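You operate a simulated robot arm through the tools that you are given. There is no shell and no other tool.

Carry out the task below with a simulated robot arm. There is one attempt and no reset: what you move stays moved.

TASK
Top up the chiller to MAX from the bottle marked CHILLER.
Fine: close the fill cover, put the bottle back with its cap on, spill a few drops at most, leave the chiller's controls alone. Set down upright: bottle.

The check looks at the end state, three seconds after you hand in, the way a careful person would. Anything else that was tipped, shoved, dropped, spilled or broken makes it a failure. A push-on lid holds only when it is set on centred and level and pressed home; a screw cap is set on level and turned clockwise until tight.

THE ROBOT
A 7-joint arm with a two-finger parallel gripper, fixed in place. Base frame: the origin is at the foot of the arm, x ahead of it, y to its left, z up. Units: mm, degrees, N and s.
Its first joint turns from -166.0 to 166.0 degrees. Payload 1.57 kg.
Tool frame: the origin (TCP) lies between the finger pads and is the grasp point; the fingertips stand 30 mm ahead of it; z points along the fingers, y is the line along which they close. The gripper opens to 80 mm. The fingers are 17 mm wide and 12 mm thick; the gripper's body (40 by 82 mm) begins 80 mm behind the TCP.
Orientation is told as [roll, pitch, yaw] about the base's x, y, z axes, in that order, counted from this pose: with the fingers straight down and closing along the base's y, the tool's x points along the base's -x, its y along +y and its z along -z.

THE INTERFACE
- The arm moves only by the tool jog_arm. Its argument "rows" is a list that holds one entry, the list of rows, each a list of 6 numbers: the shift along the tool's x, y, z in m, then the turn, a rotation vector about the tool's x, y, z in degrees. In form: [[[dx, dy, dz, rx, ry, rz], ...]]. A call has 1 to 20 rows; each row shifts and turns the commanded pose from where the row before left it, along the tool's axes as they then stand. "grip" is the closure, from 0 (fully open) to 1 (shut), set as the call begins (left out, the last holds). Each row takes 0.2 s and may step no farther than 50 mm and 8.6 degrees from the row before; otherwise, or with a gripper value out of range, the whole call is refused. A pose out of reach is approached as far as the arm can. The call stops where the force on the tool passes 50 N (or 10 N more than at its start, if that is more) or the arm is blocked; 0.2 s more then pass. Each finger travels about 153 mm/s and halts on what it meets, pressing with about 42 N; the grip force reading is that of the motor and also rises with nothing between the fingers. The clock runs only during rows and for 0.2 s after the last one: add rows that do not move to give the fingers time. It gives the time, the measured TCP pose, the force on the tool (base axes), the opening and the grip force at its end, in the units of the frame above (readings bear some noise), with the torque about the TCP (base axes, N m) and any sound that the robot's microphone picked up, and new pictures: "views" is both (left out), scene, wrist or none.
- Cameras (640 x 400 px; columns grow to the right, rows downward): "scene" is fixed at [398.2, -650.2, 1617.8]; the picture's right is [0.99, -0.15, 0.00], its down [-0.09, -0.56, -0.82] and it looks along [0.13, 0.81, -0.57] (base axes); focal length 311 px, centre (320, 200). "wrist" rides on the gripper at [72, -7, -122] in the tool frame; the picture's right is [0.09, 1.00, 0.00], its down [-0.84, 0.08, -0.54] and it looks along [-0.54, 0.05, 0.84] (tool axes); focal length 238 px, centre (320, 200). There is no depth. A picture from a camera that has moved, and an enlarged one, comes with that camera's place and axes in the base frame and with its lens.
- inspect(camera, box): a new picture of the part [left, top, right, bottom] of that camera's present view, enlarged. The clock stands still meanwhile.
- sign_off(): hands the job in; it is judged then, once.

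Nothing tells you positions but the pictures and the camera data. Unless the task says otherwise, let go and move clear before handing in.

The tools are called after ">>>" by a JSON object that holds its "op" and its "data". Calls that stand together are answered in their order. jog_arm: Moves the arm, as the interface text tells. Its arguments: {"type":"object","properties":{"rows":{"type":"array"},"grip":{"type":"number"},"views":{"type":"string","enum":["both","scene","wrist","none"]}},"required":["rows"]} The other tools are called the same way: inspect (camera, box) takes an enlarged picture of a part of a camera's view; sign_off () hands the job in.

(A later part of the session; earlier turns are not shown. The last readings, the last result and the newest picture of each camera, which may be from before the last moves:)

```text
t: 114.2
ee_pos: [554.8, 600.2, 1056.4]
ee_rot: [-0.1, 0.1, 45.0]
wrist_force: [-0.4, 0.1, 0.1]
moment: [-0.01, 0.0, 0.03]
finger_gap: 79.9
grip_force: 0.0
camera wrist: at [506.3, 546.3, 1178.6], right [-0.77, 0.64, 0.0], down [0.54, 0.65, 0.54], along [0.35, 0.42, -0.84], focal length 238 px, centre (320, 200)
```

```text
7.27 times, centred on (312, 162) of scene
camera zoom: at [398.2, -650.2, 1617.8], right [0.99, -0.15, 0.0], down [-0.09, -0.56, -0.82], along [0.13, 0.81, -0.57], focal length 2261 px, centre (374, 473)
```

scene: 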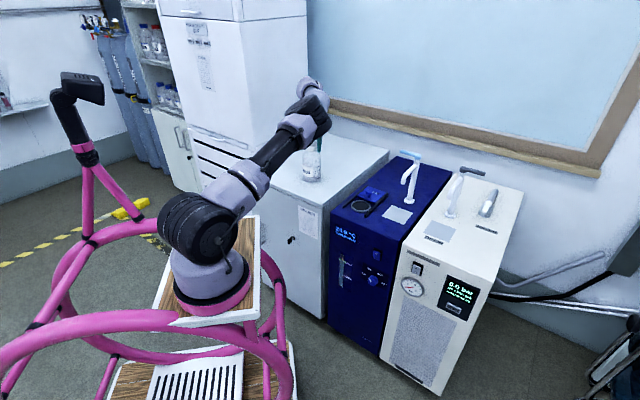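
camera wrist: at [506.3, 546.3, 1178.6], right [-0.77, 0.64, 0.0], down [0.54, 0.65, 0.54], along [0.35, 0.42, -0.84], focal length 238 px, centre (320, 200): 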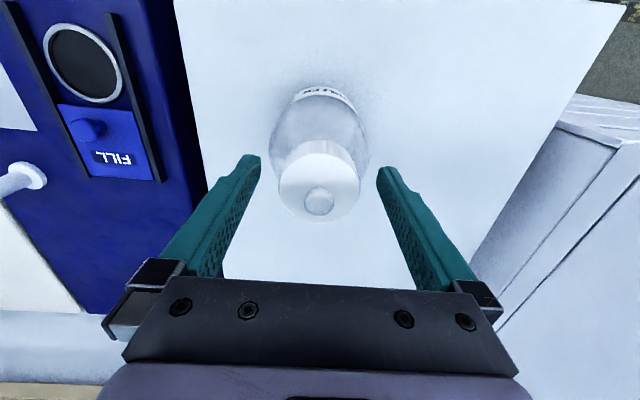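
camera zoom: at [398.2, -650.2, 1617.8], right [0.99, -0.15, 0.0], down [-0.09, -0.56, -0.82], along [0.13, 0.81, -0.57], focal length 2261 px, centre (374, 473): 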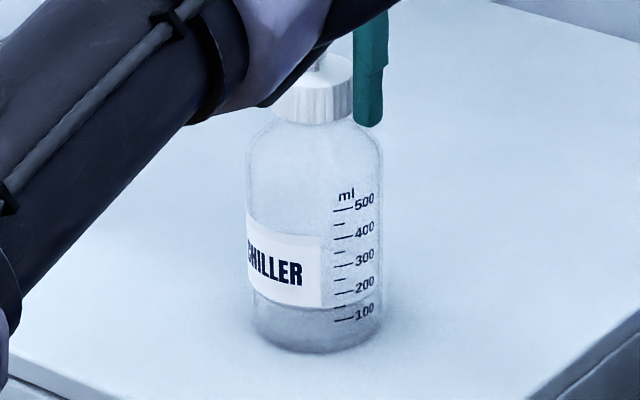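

The cap is on, level and centred, and it stayed put on release. I'll rise clear and inspect it.

>>> {"op": "jog_arm", "data": {"rows": [[[0, 0, -0.01, 0, 0, 0], [0, 0, -0.02, 0, 0, 0], [0, 0, -0.025, 0, 0, 0], [0, 0, 0, 0, 0, 0]]]}}

>>> {"op": "inspect", "data": {"camera": "wrist", "box": [260, 90, 380, 230]}}

>>> {"op": "inspect", "data": {"camera": "scene", "box": [300, 134, 324, 160]}}

```text
t: 115.2
ee_pos: [553.6, 601.1, 1110.7]
ee_rot: [0.0, 0.0, 45.1]
wrist_force: [0.2, 0.0, 0.6]
moment: [-0.01, 0.0, -0.01]
finger_gap: 79.8
grip_force: 0.0
camera wrist: at [506.3, 546.9, 1233.0], right [-0.77, 0.64, 0.0], down [0.54, 0.65, 0.54], along [0.35, 0.42, -0.84], focal length 238 px, centre (320, 200)
```

scene: 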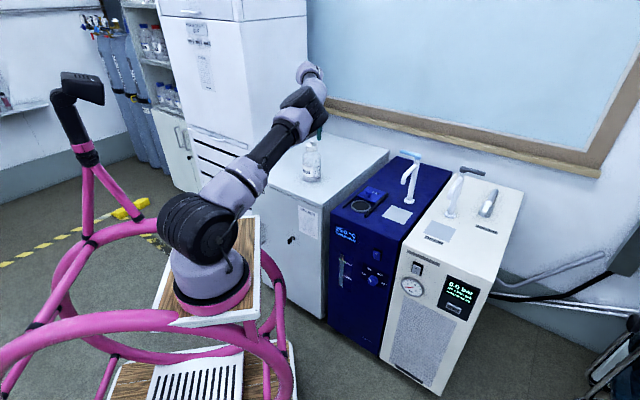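
wrist: 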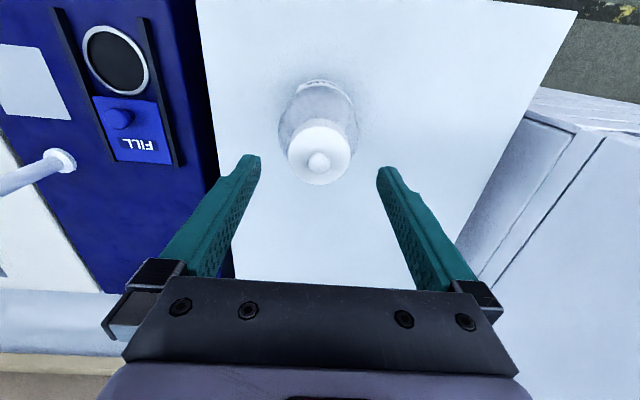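

```text
2.86 times, centred on (320, 160) of wrist
camera zoom: at [506.3, 546.9, 1233.0], right [-0.77, 0.64, 0.0], down [0.54, 0.65, 0.54], along [0.35, 0.42, -0.84], focal length 681 px, centre (320, 314)
```

zoom: 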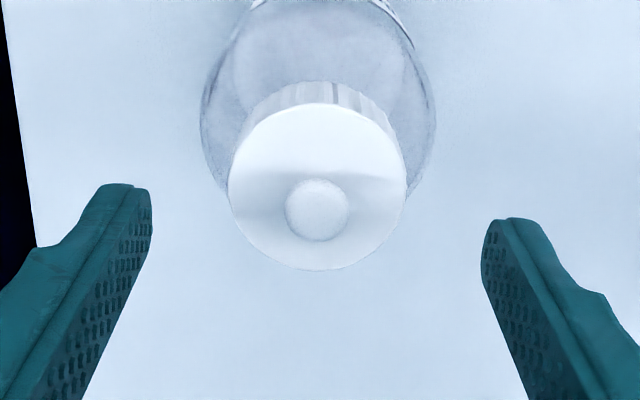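

```text
15.38 times, centred on (312, 147) of scene
camera zoom: at [398.2, -650.2, 1617.8], right [0.99, -0.15, 0.0], down [-0.09, -0.56, -0.82], along [0.13, 0.81, -0.57], focal length 4782 px, centre (443, 1015)
```

zoom: 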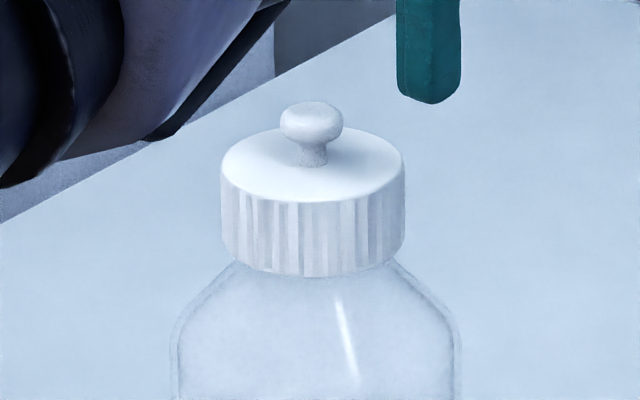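

The cap is seated just as it was originally. Now the fill cover: I'll move above its knob with the fingers partly open and look before going down.

>>> {"op": "jog_arm", "data": {"rows": [[[-0.0074, -0.0473, 0, 0, 0, 0], [-0.0074, -0.0473, 0, 0, 0, 0], [-0.0074, -0.0473, 0, 0, 0, 0], [-0.0074, -0.0473, 0, 0, 0, 0], [-0.0074, -0.0473, 0, 0, 0, 0], [-0.0074, -0.0473, 0, 0, 0, 0], [0, 0, 0.04, 0, 0, 0], [0, 0, 0.042, 0, 0, 0], [0, 0, 0.04, 0, 0, 0], [0, 0, 0, 0, 0, 0]]], "grip": 0.4}}

>>> {"op": "inspect", "data": {"camera": "wrist", "box": [240, 60, 400, 240]}}

>>> {"op": "inspect", "data": {"camera": "scene", "box": [320, 150, 410, 230]}}

```text
t: 117.4
ee_pos: [784.0, 432.6, 990.6]
ee_rot: [-0.1, 0.0, 45.1]
wrist_force: [0.4, 0.2, -0.3]
moment: [0.03, 0.0, 0.03]
finger_gap: 48.1
grip_force: 0.1
camera wrist: at [737.2, 376.9, 1112.1], right [-0.77, 0.64, 0.0], down [0.54, 0.65, 0.54], along [0.35, 0.42, -0.84], focal length 238 px, centre (320, 200)
```

scene: 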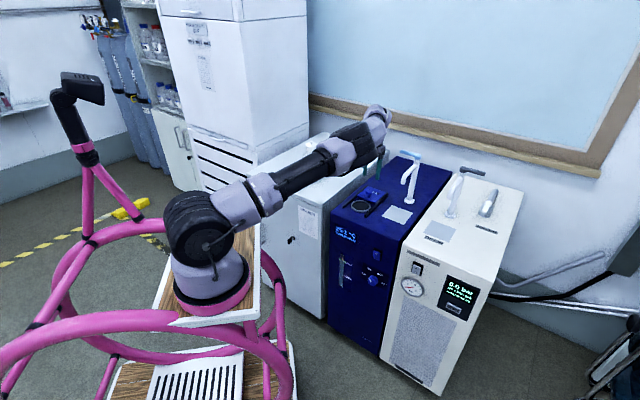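
wrist: 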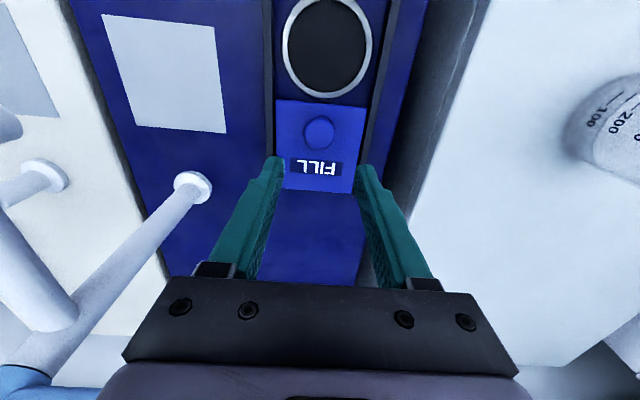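

```text
2.22 times, centred on (320, 150) of wrist
camera zoom: at [737.2, 376.9, 1112.1], right [-0.77, 0.64, 0.0], down [0.54, 0.65, 0.54], along [0.35, 0.42, -0.84], focal length 530 px, centre (320, 311)
```

zoom: 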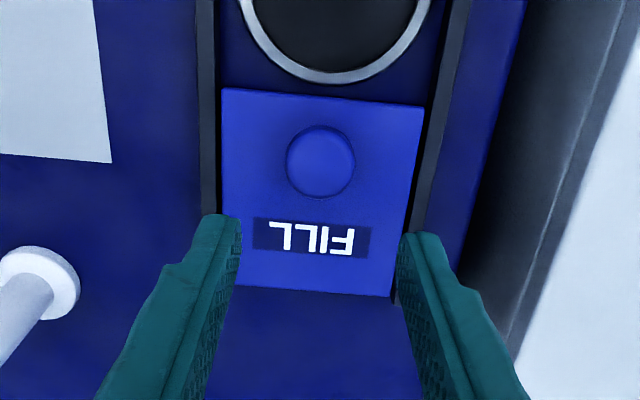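

```text
5.00 times, centred on (365, 190) of scene
camera zoom: at [398.2, -650.2, 1617.8], right [0.99, -0.15, 0.0], down [-0.09, -0.56, -0.82], along [0.13, 0.81, -0.57], focal length 1554 px, centre (95, 250)
```

zoom: 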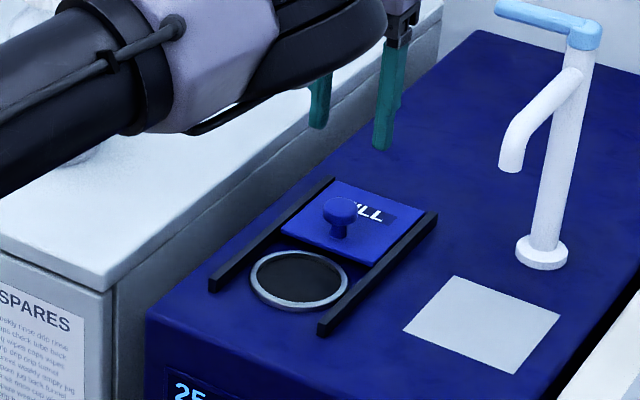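

The cover knob is about 3.6 mm off my axis. I'll correct and lower to just over it.

>>> {"op": "jog_arm", "data": {"rows": [[[0.0036, -0.0008, 0, 0, 0, 0], [0, 0, 0.025, 0, 0, 0], [0, 0, 0.025, 0, 0, 0], [0, 0, 0.012, 0, 0, 0], [0, 0, 0, 0, 0, 0]]]}}

>>> {"op": "inspect", "data": {"camera": "wrist", "box": [240, 90, 400, 250]}}

>>> {"op": "inspect", "data": {"camera": "scene", "box": [280, 120, 410, 230]}}

```text
t: 118.6
ee_pos: [783.0, 429.2, 926.3]
ee_rot: [0.0, 0.0, 45.1]
wrist_force: [0.0, 0.1, 0.1]
moment: [0.03, 0.02, 0.02]
finger_gap: 48.1
grip_force: 0.0
camera wrist: at [736.4, 374.3, 1049.4], right [-0.77, 0.64, 0.0], down [0.54, 0.65, 0.54], along [0.35, 0.42, -0.84], focal length 238 px, centre (320, 200)
```

scene: 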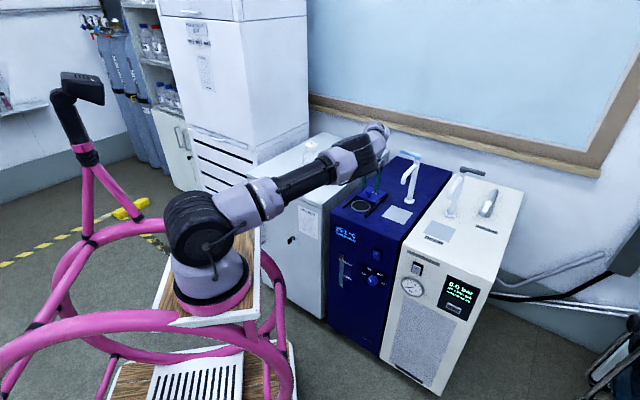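
wrist: 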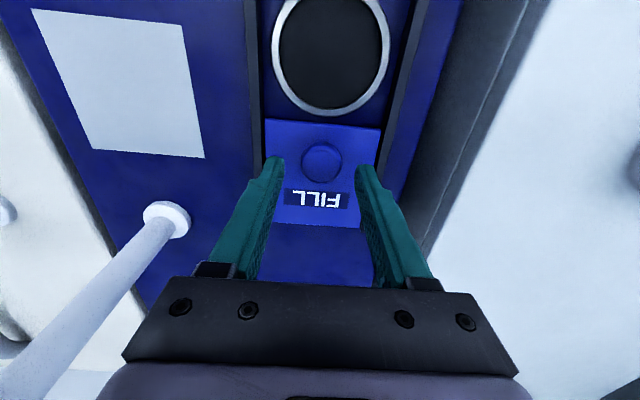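

```text
2.50 times, centred on (320, 170) of wrist
camera zoom: at [736.4, 374.3, 1049.4], right [-0.77, 0.64, 0.0], down [0.54, 0.65, 0.54], along [0.35, 0.42, -0.84], focal length 596 px, centre (320, 275)
```

zoom: 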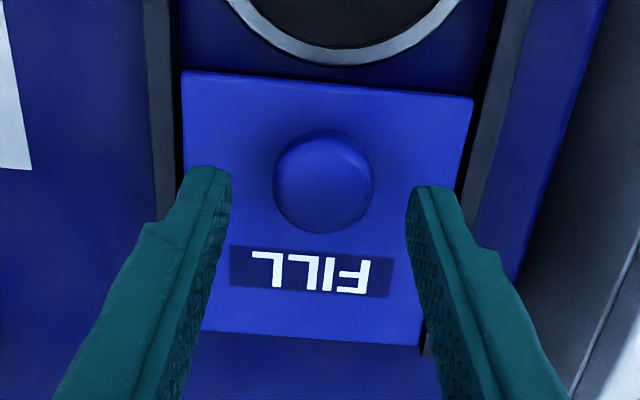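

```text
3.64 times, centred on (345, 175) of scene
camera zoom: at [398.2, -650.2, 1617.8], right [0.99, -0.15, 0.0], down [-0.09, -0.56, -0.82], along [0.13, 0.81, -0.57], focal length 1130 px, centre (229, 291)
```

zoom: 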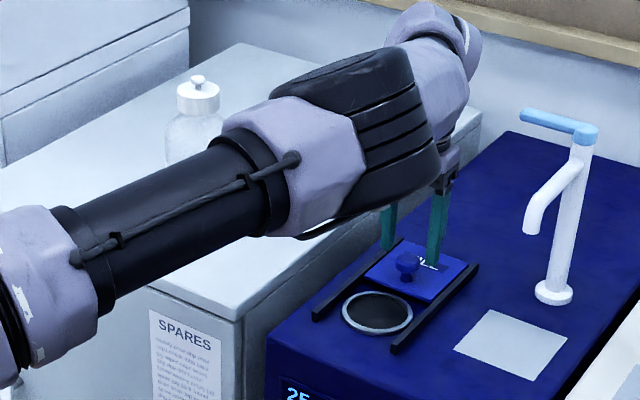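

Aligned within 1 mm. I'll lower the last 28 mm around the knob and close on it.

>>> {"op": "jog_arm", "data": {"rows": [[[0.0005, 0, 0.012, 0, 0, 0], [0, 0, 0.012, 0, 0, 0], [0, 0, 0.004, 0, 0, 0], [0, 0, 0, 0, 0, 0]]], "views": "none"}}

>>> {"op": "jog_arm", "data": {"rows": [[[0, 0, 0, 0, 0, 0], [0, 0, 0, 0, 0, 0], [0, 0, 0, 0, 0, 0]]], "grip": 1.0}}

>>> {"op": "inspect", "data": {"camera": "scene", "box": [335, 165, 395, 220]}}

```text
t: 119.6
ee_pos: [782.9, 430.6, 899.1]
ee_rot: [0.0, 0.0, 45.1]
wrist_force: [0.0, -0.3, -0.5]
moment: [-0.04, -0.01, -0.01]
finger_gap: 47.8
grip_force: 0.1
```

```text
t: 120.4
ee_pos: [781.8, 429.8, 899.3]
ee_rot: [0.0, 0.0, 45.1]
wrist_force: [-3.3, 3.7, -0.2]
moment: [0.04, 0.01, 0.01]
finger_gap: 28.9
grip_force: 38.7
camera wrist: at [735.9, 374.9, 1021.5], right [-0.77, 0.64, 0.0], down [0.54, 0.65, 0.54], along [0.35, 0.42, -0.84], focal length 238 px, centre (320, 200)
```

scene: 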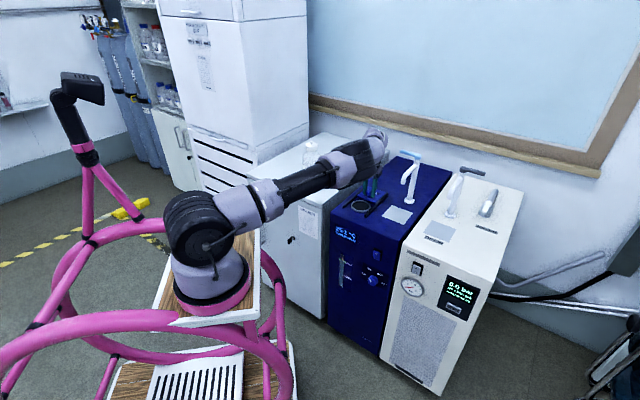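
wrist: 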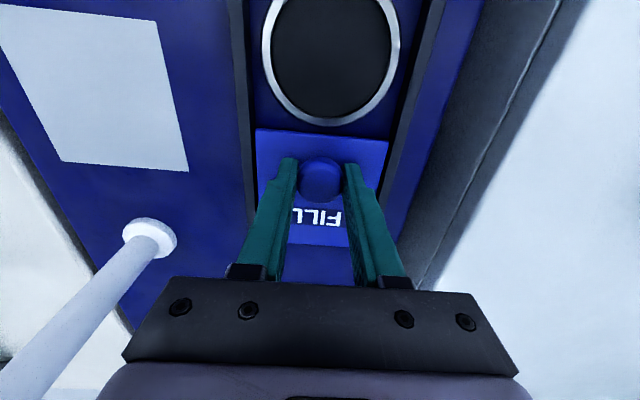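

```text
7.27 times, centred on (365, 192) of scene
camera zoom: at [398.2, -650.2, 1617.8], right [0.99, -0.15, 0.0], down [-0.09, -0.56, -0.82], along [0.13, 0.81, -0.57], focal length 2261 px, centre (-7, 254)
```

zoom: 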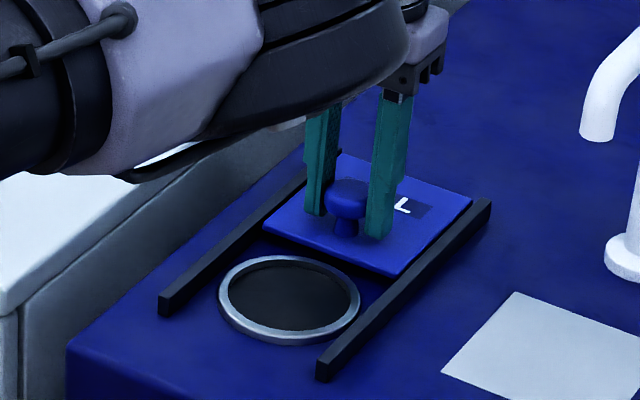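

The knob is held. I'll slide the cover closed toward the front, watching the elbow and force.

>>> {"op": "jog_arm", "data": {"rows": [[[0.006, 0, 0, 0, 0, 0], [0.01, 0, 0, 0, 0, 0], [0.012, 0, 0, 0, 0, 0], [0.012, 0, 0, 0, 0, 0]]]}}

>>> {"op": "inspect", "data": {"camera": "scene", "box": [280, 120, 410, 230]}}

```text
t: 121.4
ee_pos: [754.5, 401.7, 898.4]
ee_rot: [0.0, 0.0, 45.0]
wrist_force: [-5.2, 5.4, 0.9]
moment: [0.05, 0.23, 0.01]
finger_gap: 28.7
grip_force: 38.4
camera wrist: at [707.8, 346.8, 1021.5], right [-0.77, 0.64, 0.0], down [0.54, 0.65, 0.54], along [0.35, 0.42, -0.84], focal length 238 px, centre (320, 200)
```

scene: 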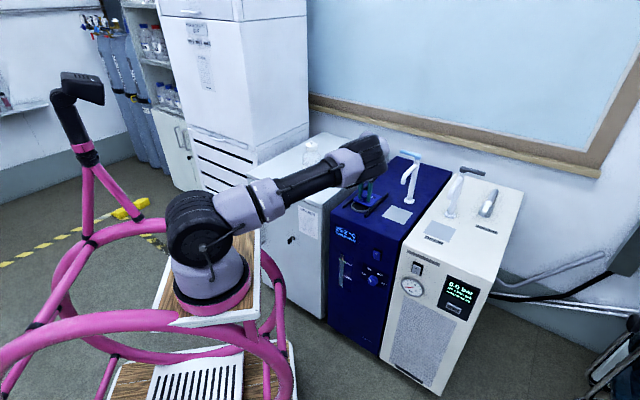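
wrist: 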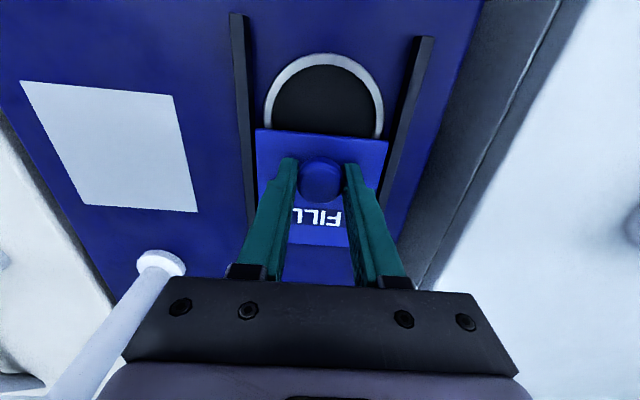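

```text
3.64 times, centred on (345, 175) of scene
camera zoom: at [398.2, -650.2, 1617.8], right [0.99, -0.15, 0.0], down [-0.09, -0.56, -0.82], along [0.13, 0.81, -0.57], focal length 1130 px, centre (229, 291)
```

zoom: 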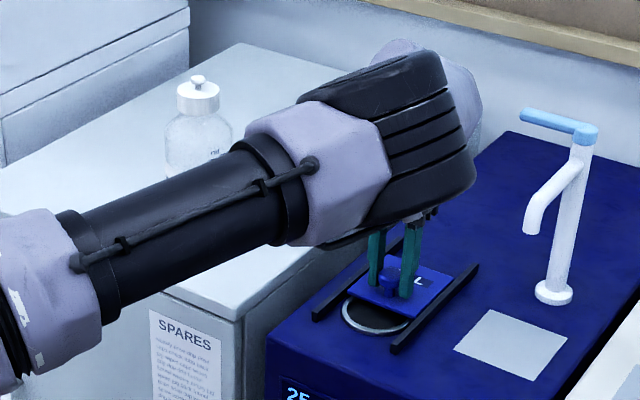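

It slides smoothly. I'll continue to the closed position.

>>> {"op": "jog_arm", "data": {"rows": [[[0.012, 0, 0, 0, 0, 0], [0.012, 0, 0, 0, 0, 0], [0.012, 0, 0, 0, 0, 0], [0.01, 0, 0, 0, 0, 0]]]}}

>>> {"op": "inspect", "data": {"camera": "scene", "box": [320, 150, 410, 230]}}

```text
t: 122.4
ee_pos: [722.0, 369.2, 900.0]
ee_rot: [0.0, 0.0, 45.2]
wrist_force: [-9.9, 10.6, 0.2]
moment: [0.26, 0.14, 0.02]
finger_gap: 28.5
grip_force: 38.3
camera wrist: at [674.9, 313.7, 1021.5], right [-0.77, 0.64, 0.0], down [0.54, 0.65, 0.54], along [0.34, 0.42, -0.84], focal length 238 px, centre (320, 200)
```

scene: 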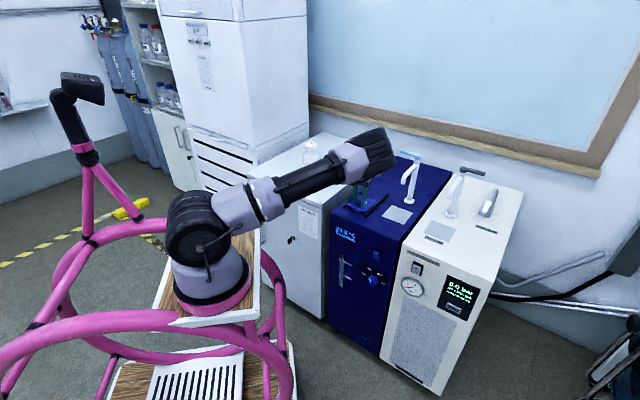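
wrist: 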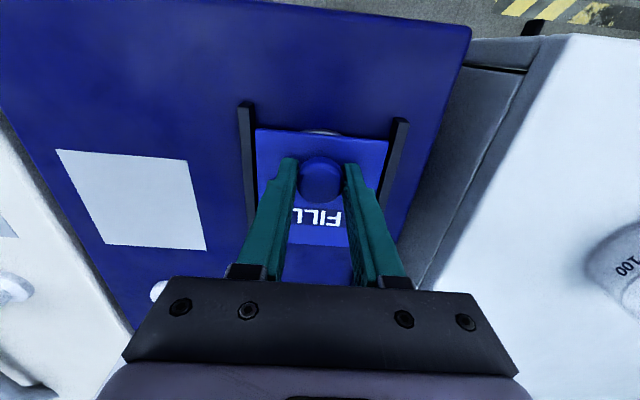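

```text
5.00 times, centred on (365, 190) of scene
camera zoom: at [398.2, -650.2, 1617.8], right [0.99, -0.15, 0.0], down [-0.09, -0.56, -0.82], along [0.13, 0.81, -0.57], focal length 1554 px, centre (95, 250)
```

zoom: 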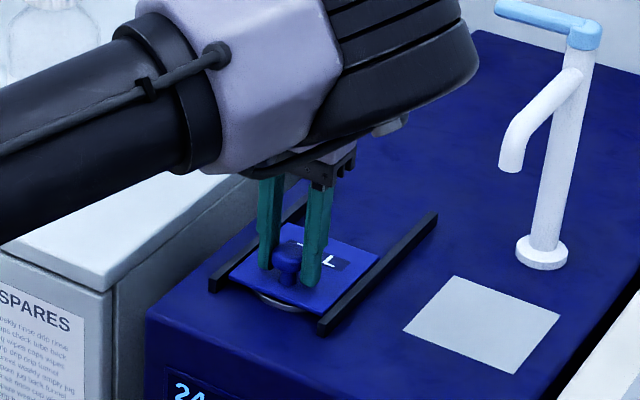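

Nearly closed, with a little sideways load from the rail. I'll ease sideways about 1 mm and push the last 12 mm gently.

>>> {"op": "jog_arm", "data": {"rows": [[[0.003, 0.001, 0, 0, 0, 0], [0.004, 0.0002, 0, 0, 0, 0], [0.004, 0, 0, 0, 0, 0], [0, 0, 0, 0, 0, 0]]]}}

>>> {"op": "inspect", "data": {"camera": "scene", "box": [335, 180, 385, 220]}}

>>> {"op": "inspect", "data": {"camera": "scene", "box": [320, 220, 480, 320]}}

```text
t: 123.4
ee_pos: [714.5, 361.5, 899.4]
ee_rot: [0.0, 0.0, 45.0]
wrist_force: [4.5, 23.5, -14.7]
moment: [0.7, -0.44, -0.13]
finger_gap: 28.9
grip_force: 39.1
camera wrist: at [668.0, 307.2, 1021.5], right [-0.77, 0.64, 0.0], down [0.54, 0.65, 0.54], along [0.35, 0.42, -0.84], focal length 238 px, centre (320, 200)
```

scene: 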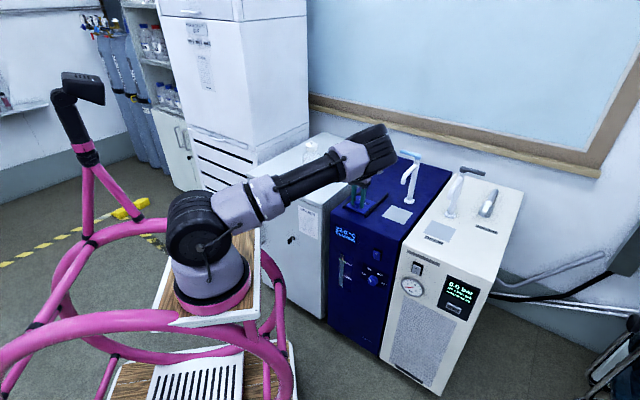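
wrist: 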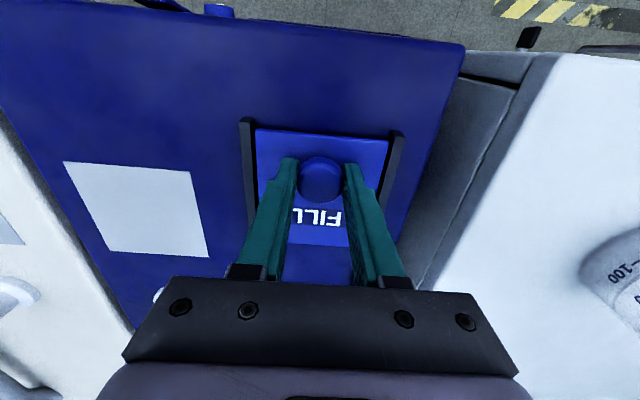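

```text
10.00 times, centred on (360, 200) of scene
camera zoom: at [398.2, -650.2, 1617.8], right [0.99, -0.15, 0.0], down [-0.09, -0.56, -0.82], along [0.13, 0.81, -0.57], focal length 3108 px, centre (-80, 200)
```

zoom: 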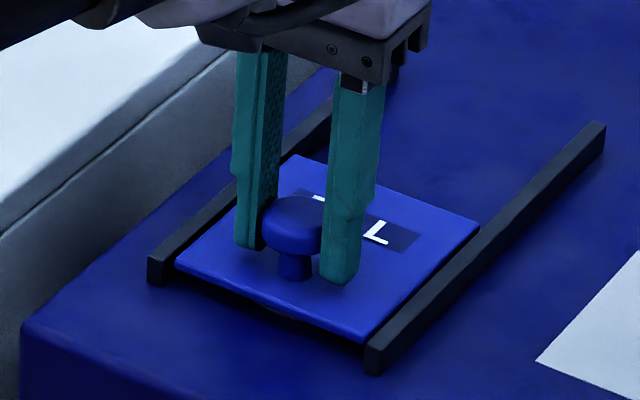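

```text
4.00 times, centred on (400, 270) of scene
camera zoom: at [398.2, -650.2, 1617.8], right [0.99, -0.15, 0.0], down [-0.09, -0.56, -0.82], along [0.13, 0.81, -0.57], focal length 1243 px, centre (0, -80)
```

zoom: 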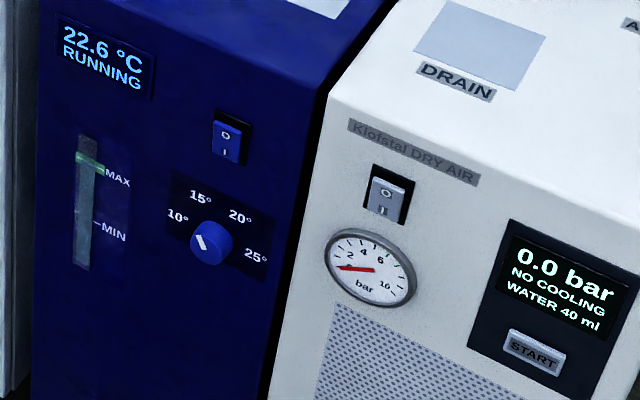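

The cover is fully closed, with the same corners as at the start. The chiller reads RUNNING and is cooling again. I'll ease off the stop, release the knob and rise clear.

>>> {"op": "jog_arm", "data": {"rows": [[[-0.001, 0, 0.0005, 0, 0, 0], [0, 0, 0, 0, 0, 0]]], "views": "none"}}

>>> {"op": "jog_arm", "data": {"rows": [[[0, 0, 0, 0, 0, 0], [0, 0, 0, 0, 0, 0], [0, 0, -0.015, 0, 0, 0], [0, 0, -0.03, 0, 0, 0], [0, 0, -0.04, 0, 0, 0], [0, 0, -0.04, 0, 0, 0], [0, 0, 0, 0, 0, 0]]], "grip": 0.4}}

>>> {"op": "inspect", "data": {"camera": "scene", "box": [335, 180, 385, 220]}}

>>> {"op": "inspect", "data": {"camera": "scene", "box": [320, 220, 480, 320]}}

```text
t: 124.0
ee_pos: [715.3, 362.4, 898.5]
ee_rot: [0.0, -0.1, 45.1]
wrist_force: [3.9, 18.7, -8.9]
moment: [0.2, 0.05, 0.0]
finger_gap: 28.7
grip_force: 38.4
```

```text
t: 125.6
ee_pos: [715.6, 361.3, 1027.2]
ee_rot: [0.0, 0.0, 45.1]
wrist_force: [0.4, 1.0, 0.9]
moment: [-0.02, 0.01, -0.02]
finger_gap: 48.1
grip_force: 0.1
camera wrist: at [668.2, 306.5, 1148.8], right [-0.77, 0.64, 0.0], down [0.54, 0.65, 0.54], along [0.35, 0.42, -0.84], focal length 238 px, centre (320, 200)
```

scene: 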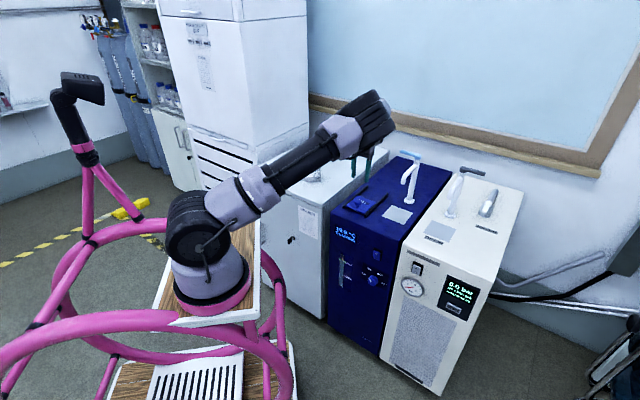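
wrist: 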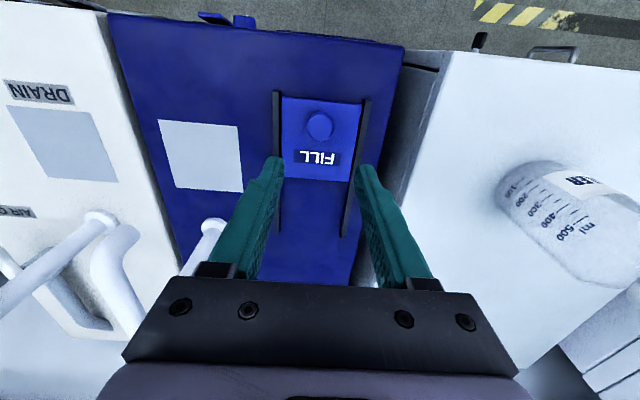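

```text
10.00 times, centred on (360, 200) of scene
camera zoom: at [398.2, -650.2, 1617.8], right [0.99, -0.15, 0.0], down [-0.09, -0.56, -0.82], along [0.13, 0.81, -0.57], focal length 3108 px, centre (-80, 200)
```

zoom: 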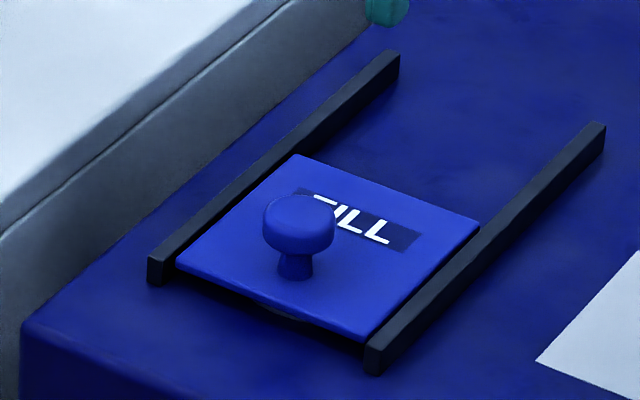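

```text
4.00 times, centred on (400, 270) of scene
camera zoom: at [398.2, -650.2, 1617.8], right [0.99, -0.15, 0.0], down [-0.09, -0.56, -0.82], along [0.13, 0.81, -0.57], focal length 1243 px, centre (0, -80)
```

zoom: 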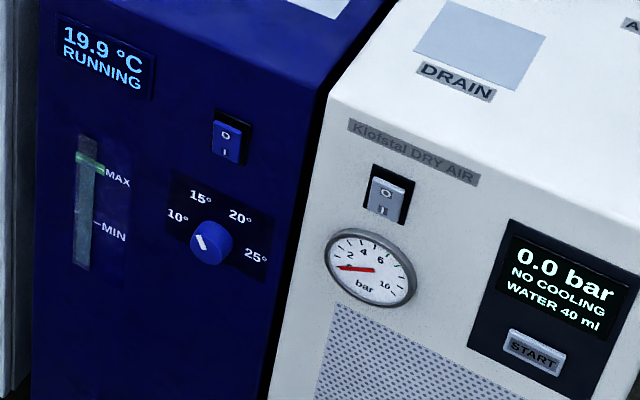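

The chiller is running and cooling quickly, now 19.9 °C, and the level is at MAX. The dry-air unit beside it lost cooling when the cover opened and shows 0.0 bar. I'll wait a few seconds to see whether it recovers on its own.

>>> {"op": "jog_arm", "data": {"rows": [[[0, 0, 0, 0, 0, 0], [0, 0, 0, 0, 0, 0], [0, 0, 0, 0, 0, 0], [0, 0, 0, 0, 0, 0], [0, 0, 0, 0, 0, 0], [0, 0, 0, 0, 0, 0], [0, 0, 0, 0, 0, 0], [0, 0, 0, 0, 0, 0], [0, 0, 0, 0, 0, 0], [0, 0, 0, 0, 0, 0], [0, 0, 0, 0, 0, 0], [0, 0, 0, 0, 0, 0], [0, 0, 0, 0, 0, 0], [0, 0, 0, 0, 0, 0], [0, 0, 0, 0, 0, 0], [0, 0, 0, 0, 0, 0], [0, 0, 0, 0, 0, 0], [0, 0, 0, 0, 0, 0], [0, 0, 0, 0, 0, 0], [0, 0, 0, 0, 0, 0]]], "views": "none"}}

>>> {"op": "inspect", "data": {"camera": "scene", "box": [320, 220, 480, 320]}}

>>> {"op": "inspect", "data": {"camera": "scene", "box": [344, 254, 354, 268]}}

>>> {"op": "inspect", "data": {"camera": "scene", "box": [430, 270, 480, 320]}}

```text
t: 129.8
ee_pos: [715.5, 359.6, 1026.8]
ee_rot: [0.0, 0.1, 45.1]
wrist_force: [0.3, 0.2, -0.4]
moment: [-0.01, 0.0, 0.01]
finger_gap: 48.1
grip_force: 0.0
```

```text
4.00 times, centred on (400, 270) of scene
camera zoom: at [398.2, -650.2, 1617.8], right [0.99, -0.15, 0.0], down [-0.09, -0.56, -0.82], along [0.13, 0.81, -0.57], focal length 1243 px, centre (0, -80)
```

zoom: 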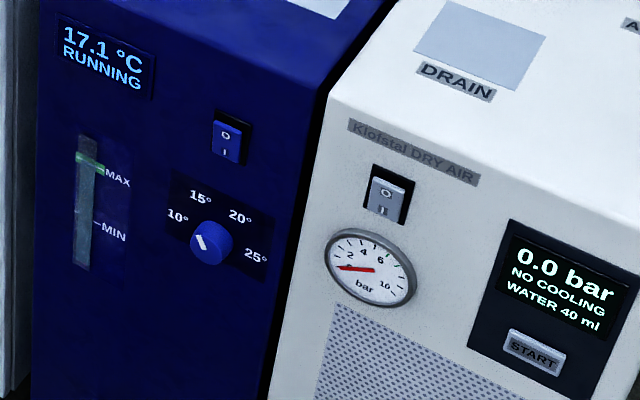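

```text
16.00 times, centred on (349, 261) of scene
camera zoom: at [398.2, -650.2, 1617.8], right [0.99, -0.15, 0.0], down [-0.09, -0.56, -0.82], along [0.13, 0.81, -0.57], focal length 4973 px, centre (-144, -776)
```

zoom: 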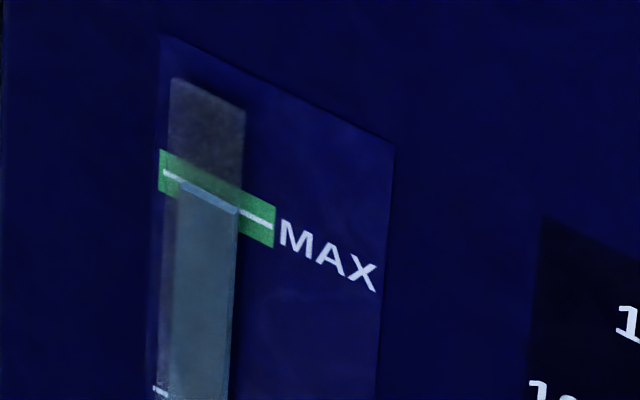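

```text
8.00 times, centred on (455, 295) of scene
camera zoom: at [398.2, -650.2, 1617.8], right [0.99, -0.15, 0.0], down [-0.09, -0.56, -0.82], along [0.13, 0.81, -0.57], focal length 2487 px, centre (-760, -560)
```

zoom: 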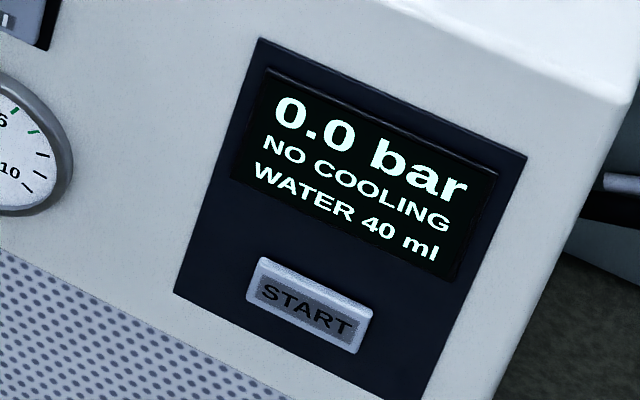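

>>> {"op": "jog_arm", "data": {"rows": [[[0, 0, 0, 0, 0, 0], [0, 0, 0, 0, 0, 0], [0, 0, 0, 0, 0, 0], [0, 0, 0, 0, 0, 0], [0, 0, 0, 0, 0, 0], [0, 0, 0, 0, 0, 0], [0, 0, 0, 0, 0, 0], [0, 0, 0, 0, 0, 0], [0, 0, 0, 0, 0, 0], [0, 0, 0, 0, 0, 0], [0, 0, 0, 0, 0, 0], [0, 0, 0, 0, 0, 0], [0, 0, 0, 0, 0, 0], [0, 0, 0, 0, 0, 0], [0, 0, 0, 0, 0, 0], [0, 0, 0, 0, 0, 0], [0, 0, 0, 0, 0, 0], [0, 0, 0, 0, 0, 0], [0, 0, 0, 0, 0, 0], [0, 0, 0, 0, 0, 0]]], "views": "none"}}

>>> {"op": "jog_arm", "data": {"rows": [[[0, 0, 0, 0, 0, 0], [0, 0, 0, 0, 0, 0], [0, 0, 0, 0, 0, 0], [0, 0, 0, 0, 0, 0], [0, 0, 0, 0, 0, 0], [0, 0, 0, 0, 0, 0], [0, 0, 0, 0, 0, 0], [0, 0, 0, 0, 0, 0], [0, 0, 0, 0, 0, 0], [0, 0, 0, 0, 0, 0], [0, 0, 0, 0, 0, 0], [0, 0, 0, 0, 0, 0], [0, 0, 0, 0, 0, 0], [0, 0, 0, 0, 0, 0], [0, 0, 0, 0, 0, 0], [0, 0, 0, 0, 0, 0], [0, 0, 0, 0, 0, 0], [0, 0, 0, 0, 0, 0], [0, 0, 0, 0, 0, 0], [0, 0, 0, 0, 0, 0]]], "views": "none"}}

>>> {"op": "inspect", "data": {"camera": "scene", "box": [320, 220, 480, 320]}}

```text
t: 134.0
ee_pos: [715.2, 361.1, 1026.6]
ee_rot: [0.0, 0.0, 45.0]
wrist_force: [0.2, -0.8, 0.2]
moment: [0.04, 0.01, 0.02]
finger_gap: 48.0
grip_force: 0.1
```

```text
t: 138.2
ee_pos: [715.7, 361.8, 1026.2]
ee_rot: [0.0, 0.1, 45.1]
wrist_force: [0.9, 0.2, -0.1]
moment: [-0.02, -0.01, -0.01]
finger_gap: 48.0
grip_force: 0.0
```

```text
4.00 times, centred on (400, 270) of scene
camera zoom: at [398.2, -650.2, 1617.8], right [0.99, -0.15, 0.0], down [-0.09, -0.56, -0.82], along [0.13, 0.81, -0.57], focal length 1243 px, centre (0, -80)
```

zoom: 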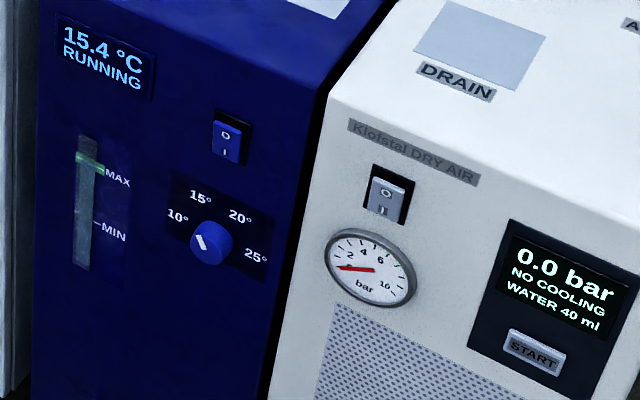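

The chiller is back to 15.4 °C, but the dry-air unit that was running at 6.5 bar stays at 0.0 bar. It tripped when my opening the cover took its cooling away, and it has its own START button. A careful person would restart it, and it isn't one of the chiller's controls, so I'll go and look at that button from close up.

>>> {"op": "jog_arm", "data": {"rows": [[[0.0198, -0.0387, 0.0064, 0, 0, 0], [0.0198, -0.0387, 0.0064, 0, 0, 0], [0.0198, -0.0387, 0.0064, 0, 0, 0], [0.0198, -0.0387, 0.0064, 0, 0, 0], [0.0198, -0.0387, 0.0064, 0, 0, 0], [0.0198, -0.0387, 0.0064, 0, 0, 0], [0.0198, -0.0387, 0.0064, 0, 0, 0], [0.0198, -0.0387, 0.0064, 0, 0, 0], [0.0198, -0.0387, 0.0064, 0, 0, 0], [0.0198, -0.0387, 0.0064, 0, 0, 0], [0.0198, -0.0387, 0.0064, 0, 0, 0], [0.0198, -0.0387, 0.0064, 0, 0, 0], [0, 0, 0, 0, 0, 0]]], "grip": 1.0}}

>>> {"op": "inspect", "data": {"camera": "scene", "box": [320, 220, 480, 320]}}

```text
t: 141.0
ee_pos: [875.4, -135.0, 944.4]
ee_rot: [0.0, 0.0, 45.1]
wrist_force: [0.3, 0.3, -0.1]
moment: [-0.04, 0.02, -0.03]
finger_gap: 0.1
grip_force: 21.0
camera wrist: at [828.0, -189.1, 1067.9], right [-0.77, 0.64, 0.0], down [0.54, 0.65, 0.54], along [0.35, 0.42, -0.84], focal length 238 px, centre (320, 200)
```

scene: 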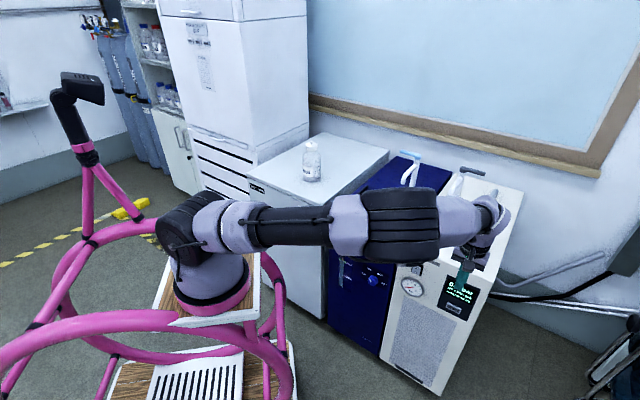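
wrist: 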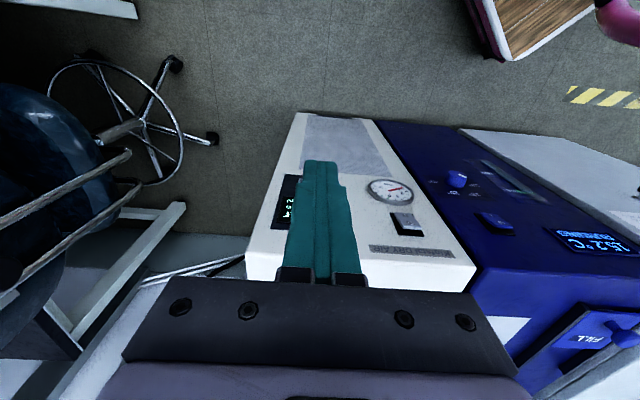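

```text
4.00 times, centred on (400, 270) of scene
camera zoom: at [398.2, -650.2, 1617.8], right [0.99, -0.15, 0.0], down [-0.09, -0.56, -0.82], along [0.13, 0.81, -0.57], focal length 1243 px, centre (0, -80)
```

zoom: 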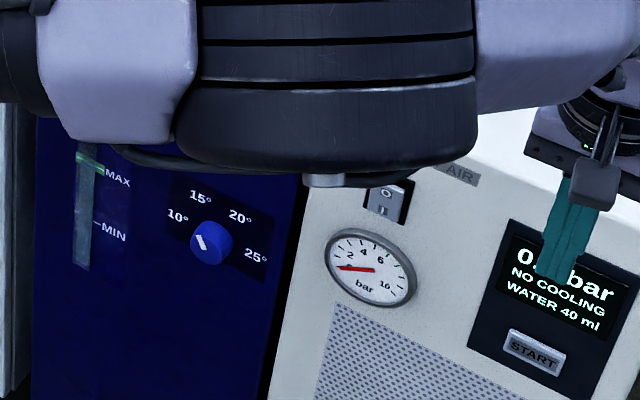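

I'm in front of the dry-air unit. I'll tip the tool up toward horizontal in stages, here in free space, and look at the panel.

>>> {"op": "jog_arm", "data": {"rows": [[[0, 0, 0, 0, -8, 0], [0, 0, 0, 0, -8, 0], [0, 0, 0, 0, -8, 0], [0, 0, 0, 0, -8, 0], [0, 0, 0, 0, 0, 0]]]}}

```text
t: 142.2
ee_pos: [876.0, -133.8, 946.2]
ee_rot: [-0.1, -32.0, 45.1]
wrist_force: [-0.3, 0.0, 0.0]
moment: [-0.01, 0.0, -0.01]
finger_gap: 0.0
grip_force: 20.7
camera wrist: at [790.6, -226.9, 1012.8], right [-0.76, 0.65, -0.05], down [0.24, 0.35, 0.9], along [0.6, 0.67, -0.43], focal length 238 px, centre (320, 200)
```

scene: 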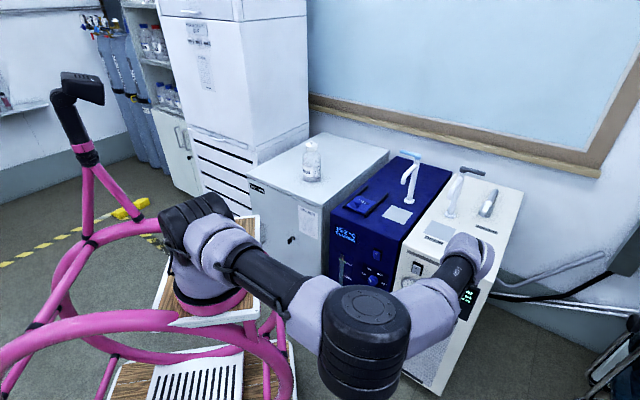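
wrist: 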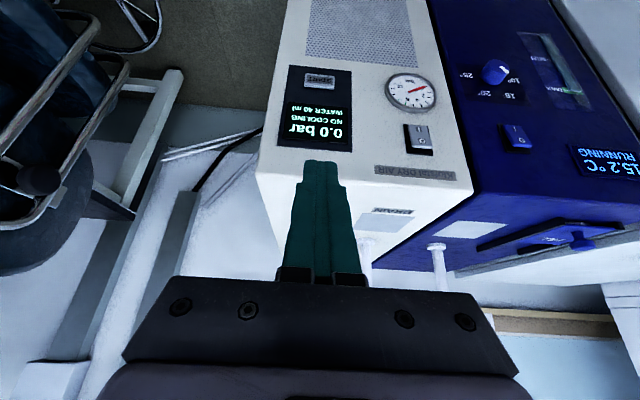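

>>> {"op": "inspect", "data": {"camera": "wrist", "box": [250, 40, 390, 180]}}

>>> {"op": "inspect", "data": {"camera": "scene", "box": [140, 180, 480, 400]}}

```text
2.86 times, centred on (320, 110) of wrist
camera zoom: at [790.6, -226.9, 1012.8], right [-0.76, 0.65, -0.05], down [0.24, 0.35, 0.9], along [0.6, 0.67, -0.43], focal length 681 px, centre (320, 457)
```

zoom: 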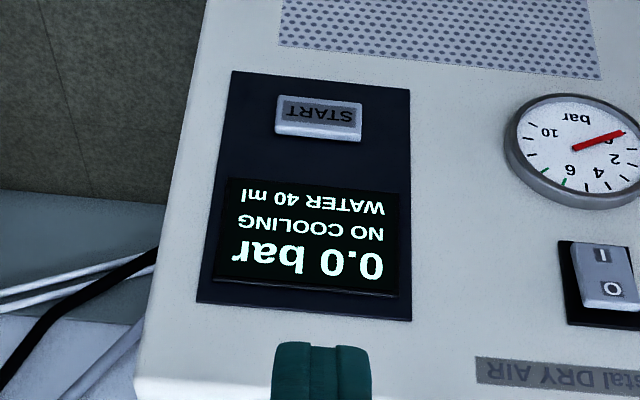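

```text
1.82 times, centred on (310, 290) of scene
camera zoom: at [398.2, -650.2, 1617.8], right [0.99, -0.15, 0.0], down [-0.09, -0.56, -0.82], along [0.13, 0.81, -0.57], focal length 565 px, centre (338, 36)
```

zoom: 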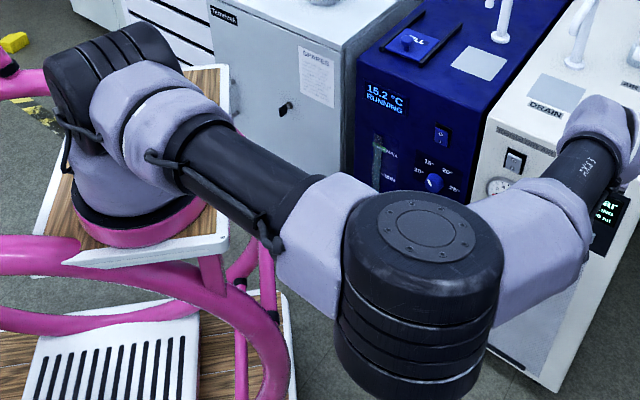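

The START button is clearly visible, at roughly (978, −33, 672) on the front panel. I'll lower in front of it while keeping my distance from the panel, checking the elbow as I go.

>>> {"op": "jog_arm", "data": {"rows": [[[0.0132, 0, 0.0212, 0, 0, 0], [0.0132, 0, 0.0212, 0, 0, 0], [0.0132, 0, 0.0212, 0, 0, 0], [0.0132, 0, 0.0212, 0, 0, 0], [0, 0, 0, 0, 0, 0]]]}}

>>> {"op": "inspect", "data": {"camera": "scene", "box": [140, 180, 480, 400]}}

```text
t: 143.4
ee_pos: [876.4, -133.4, 847.7]
ee_rot: [-0.1, -31.9, 45.0]
wrist_force: [0.0, -0.3, 0.4]
moment: [-0.02, -0.03, -0.01]
finger_gap: 0.0
grip_force: 21.8
camera wrist: at [791.0, -227.0, 913.5], right [-0.76, 0.65, -0.05], down [0.24, 0.35, 0.9], along [0.6, 0.67, -0.43], focal length 238 px, centre (320, 200)
```

scene: 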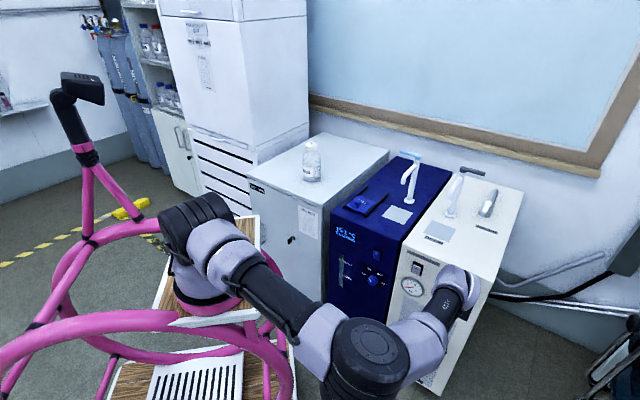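
wrist: 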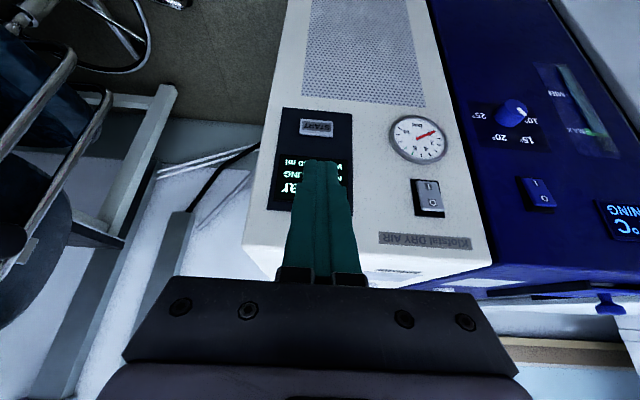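

```text
1.82 times, centred on (310, 290) of scene
camera zoom: at [398.2, -650.2, 1617.8], right [0.99, -0.15, 0.0], down [-0.09, -0.56, -0.82], along [0.13, 0.81, -0.57], focal length 565 px, centre (338, 36)
```

zoom: 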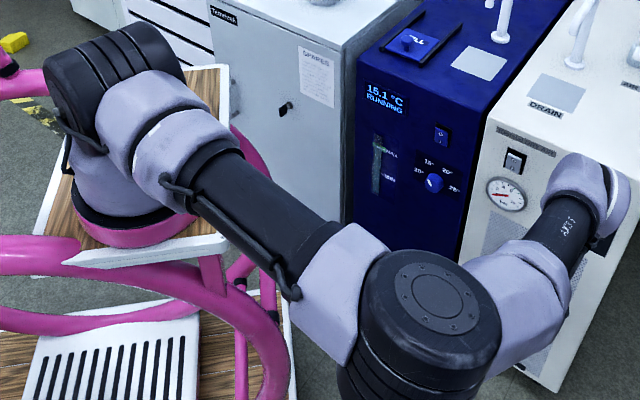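

The elbow is dropping lower than I like with the tool tipped this far. A steeper tool with the fingertips leaning forward will still reach the button and keeps the elbow higher, so I'll tip back to about −18° and look.

>>> {"op": "jog_arm", "data": {"rows": [[[0, 0, 0, 0, 7, 0], [0, 0, 0, 0, 7, 0], [0, 0, 0, 0, 0, 0]]]}}

>>> {"op": "inspect", "data": {"camera": "wrist", "box": [250, 90, 390, 230]}}

```text
t: 144.2
ee_pos: [875.6, -133.3, 847.8]
ee_rot: [0.0, -17.9, 45.1]
wrist_force: [0.2, 0.7, -0.3]
moment: [0.0, 0.0, -0.04]
finger_gap: 0.1
grip_force: 21.2
camera wrist: at [804.8, -213.3, 941.8], right [-0.77, 0.64, -0.03], down [0.39, 0.5, 0.77], along [0.51, 0.58, -0.63], focal length 238 px, centre (320, 200)
```

scene: 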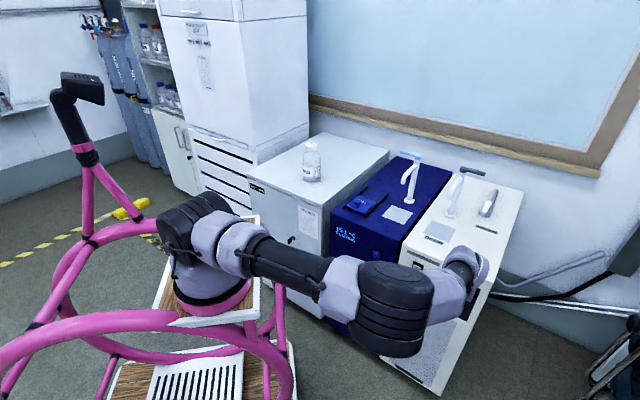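
wrist: 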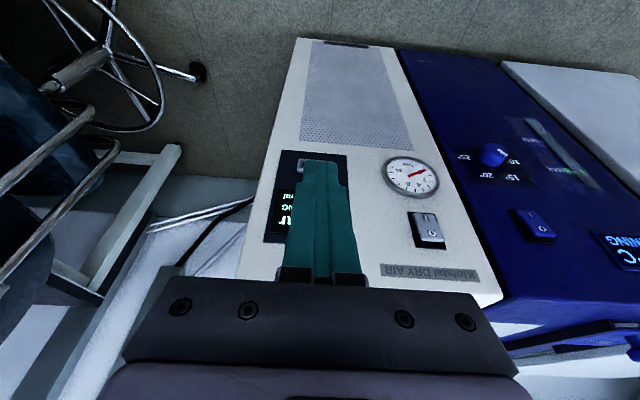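

```text
2.86 times, centred on (320, 160) of wrist
camera zoom: at [804.8, -213.3, 941.8], right [-0.77, 0.64, -0.03], down [0.39, 0.5, 0.77], along [0.51, 0.58, -0.63], focal length 681 px, centre (320, 314)
```

zoom: 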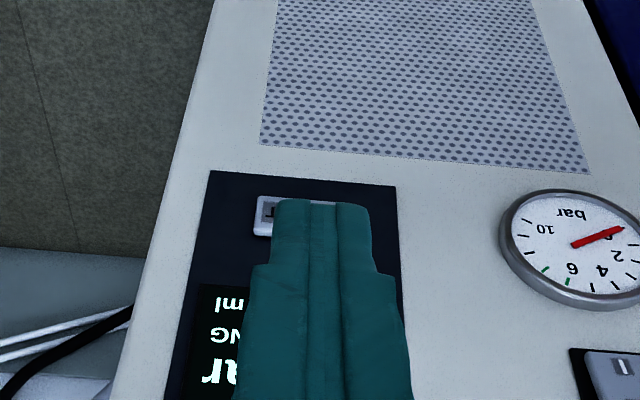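

The elbow is up and clear now. From three views the button is near (985, −29, 663) with the panel about 134 mm ahead of me. I'll lower to its height, staying well back from the panel.

>>> {"op": "jog_arm", "data": {"rows": [[[0.0082, -0.0006, 0.0252, 0, 0, 0], [0.0082, -0.0006, 0.0252, 0, 0, 0], [0.0082, -0.0006, 0.0252, 0, 0, 0], [0.0082, -0.0006, 0.0252, 0, 0, 0], [0, 0, 0, 0, 0, 0]]]}}

>>> {"op": "inspect", "data": {"camera": "scene", "box": [140, 180, 480, 400]}}

```text
t: 145.4
ee_pos: [878.7, -134.1, 740.5]
ee_rot: [-0.1, -18.0, 45.0]
wrist_force: [0.4, 0.5, 0.3]
moment: [0.0, 0.02, -0.02]
finger_gap: 0.1
grip_force: 21.7
camera wrist: at [806.7, -214.4, 835.0], right [-0.77, 0.64, -0.03], down [0.39, 0.5, 0.77], along [0.51, 0.58, -0.63], focal length 238 px, centre (320, 200)
```

scene: 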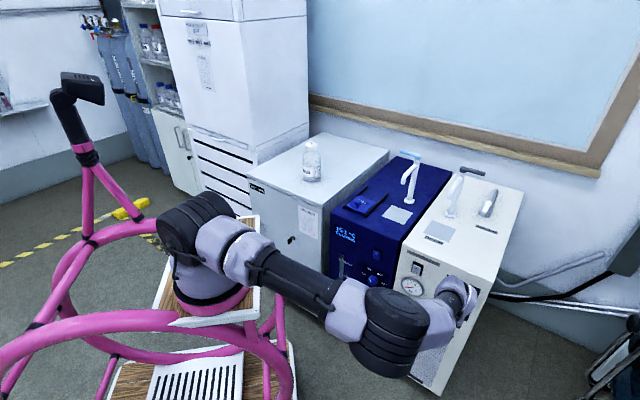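
wrist: 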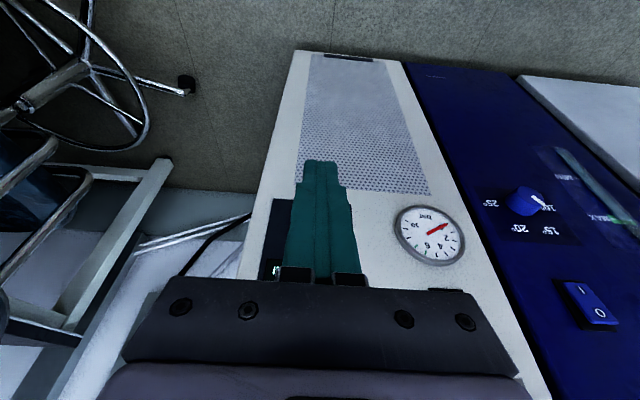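

```text
1.82 times, centred on (310, 290) of scene
camera zoom: at [398.2, -650.2, 1617.8], right [0.99, -0.15, 0.0], down [-0.09, -0.56, -0.82], along [0.13, 0.81, -0.57], focal length 565 px, centre (338, 36)
```

zoom: 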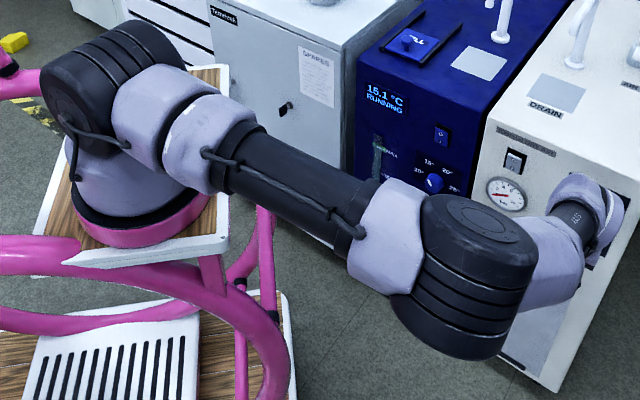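

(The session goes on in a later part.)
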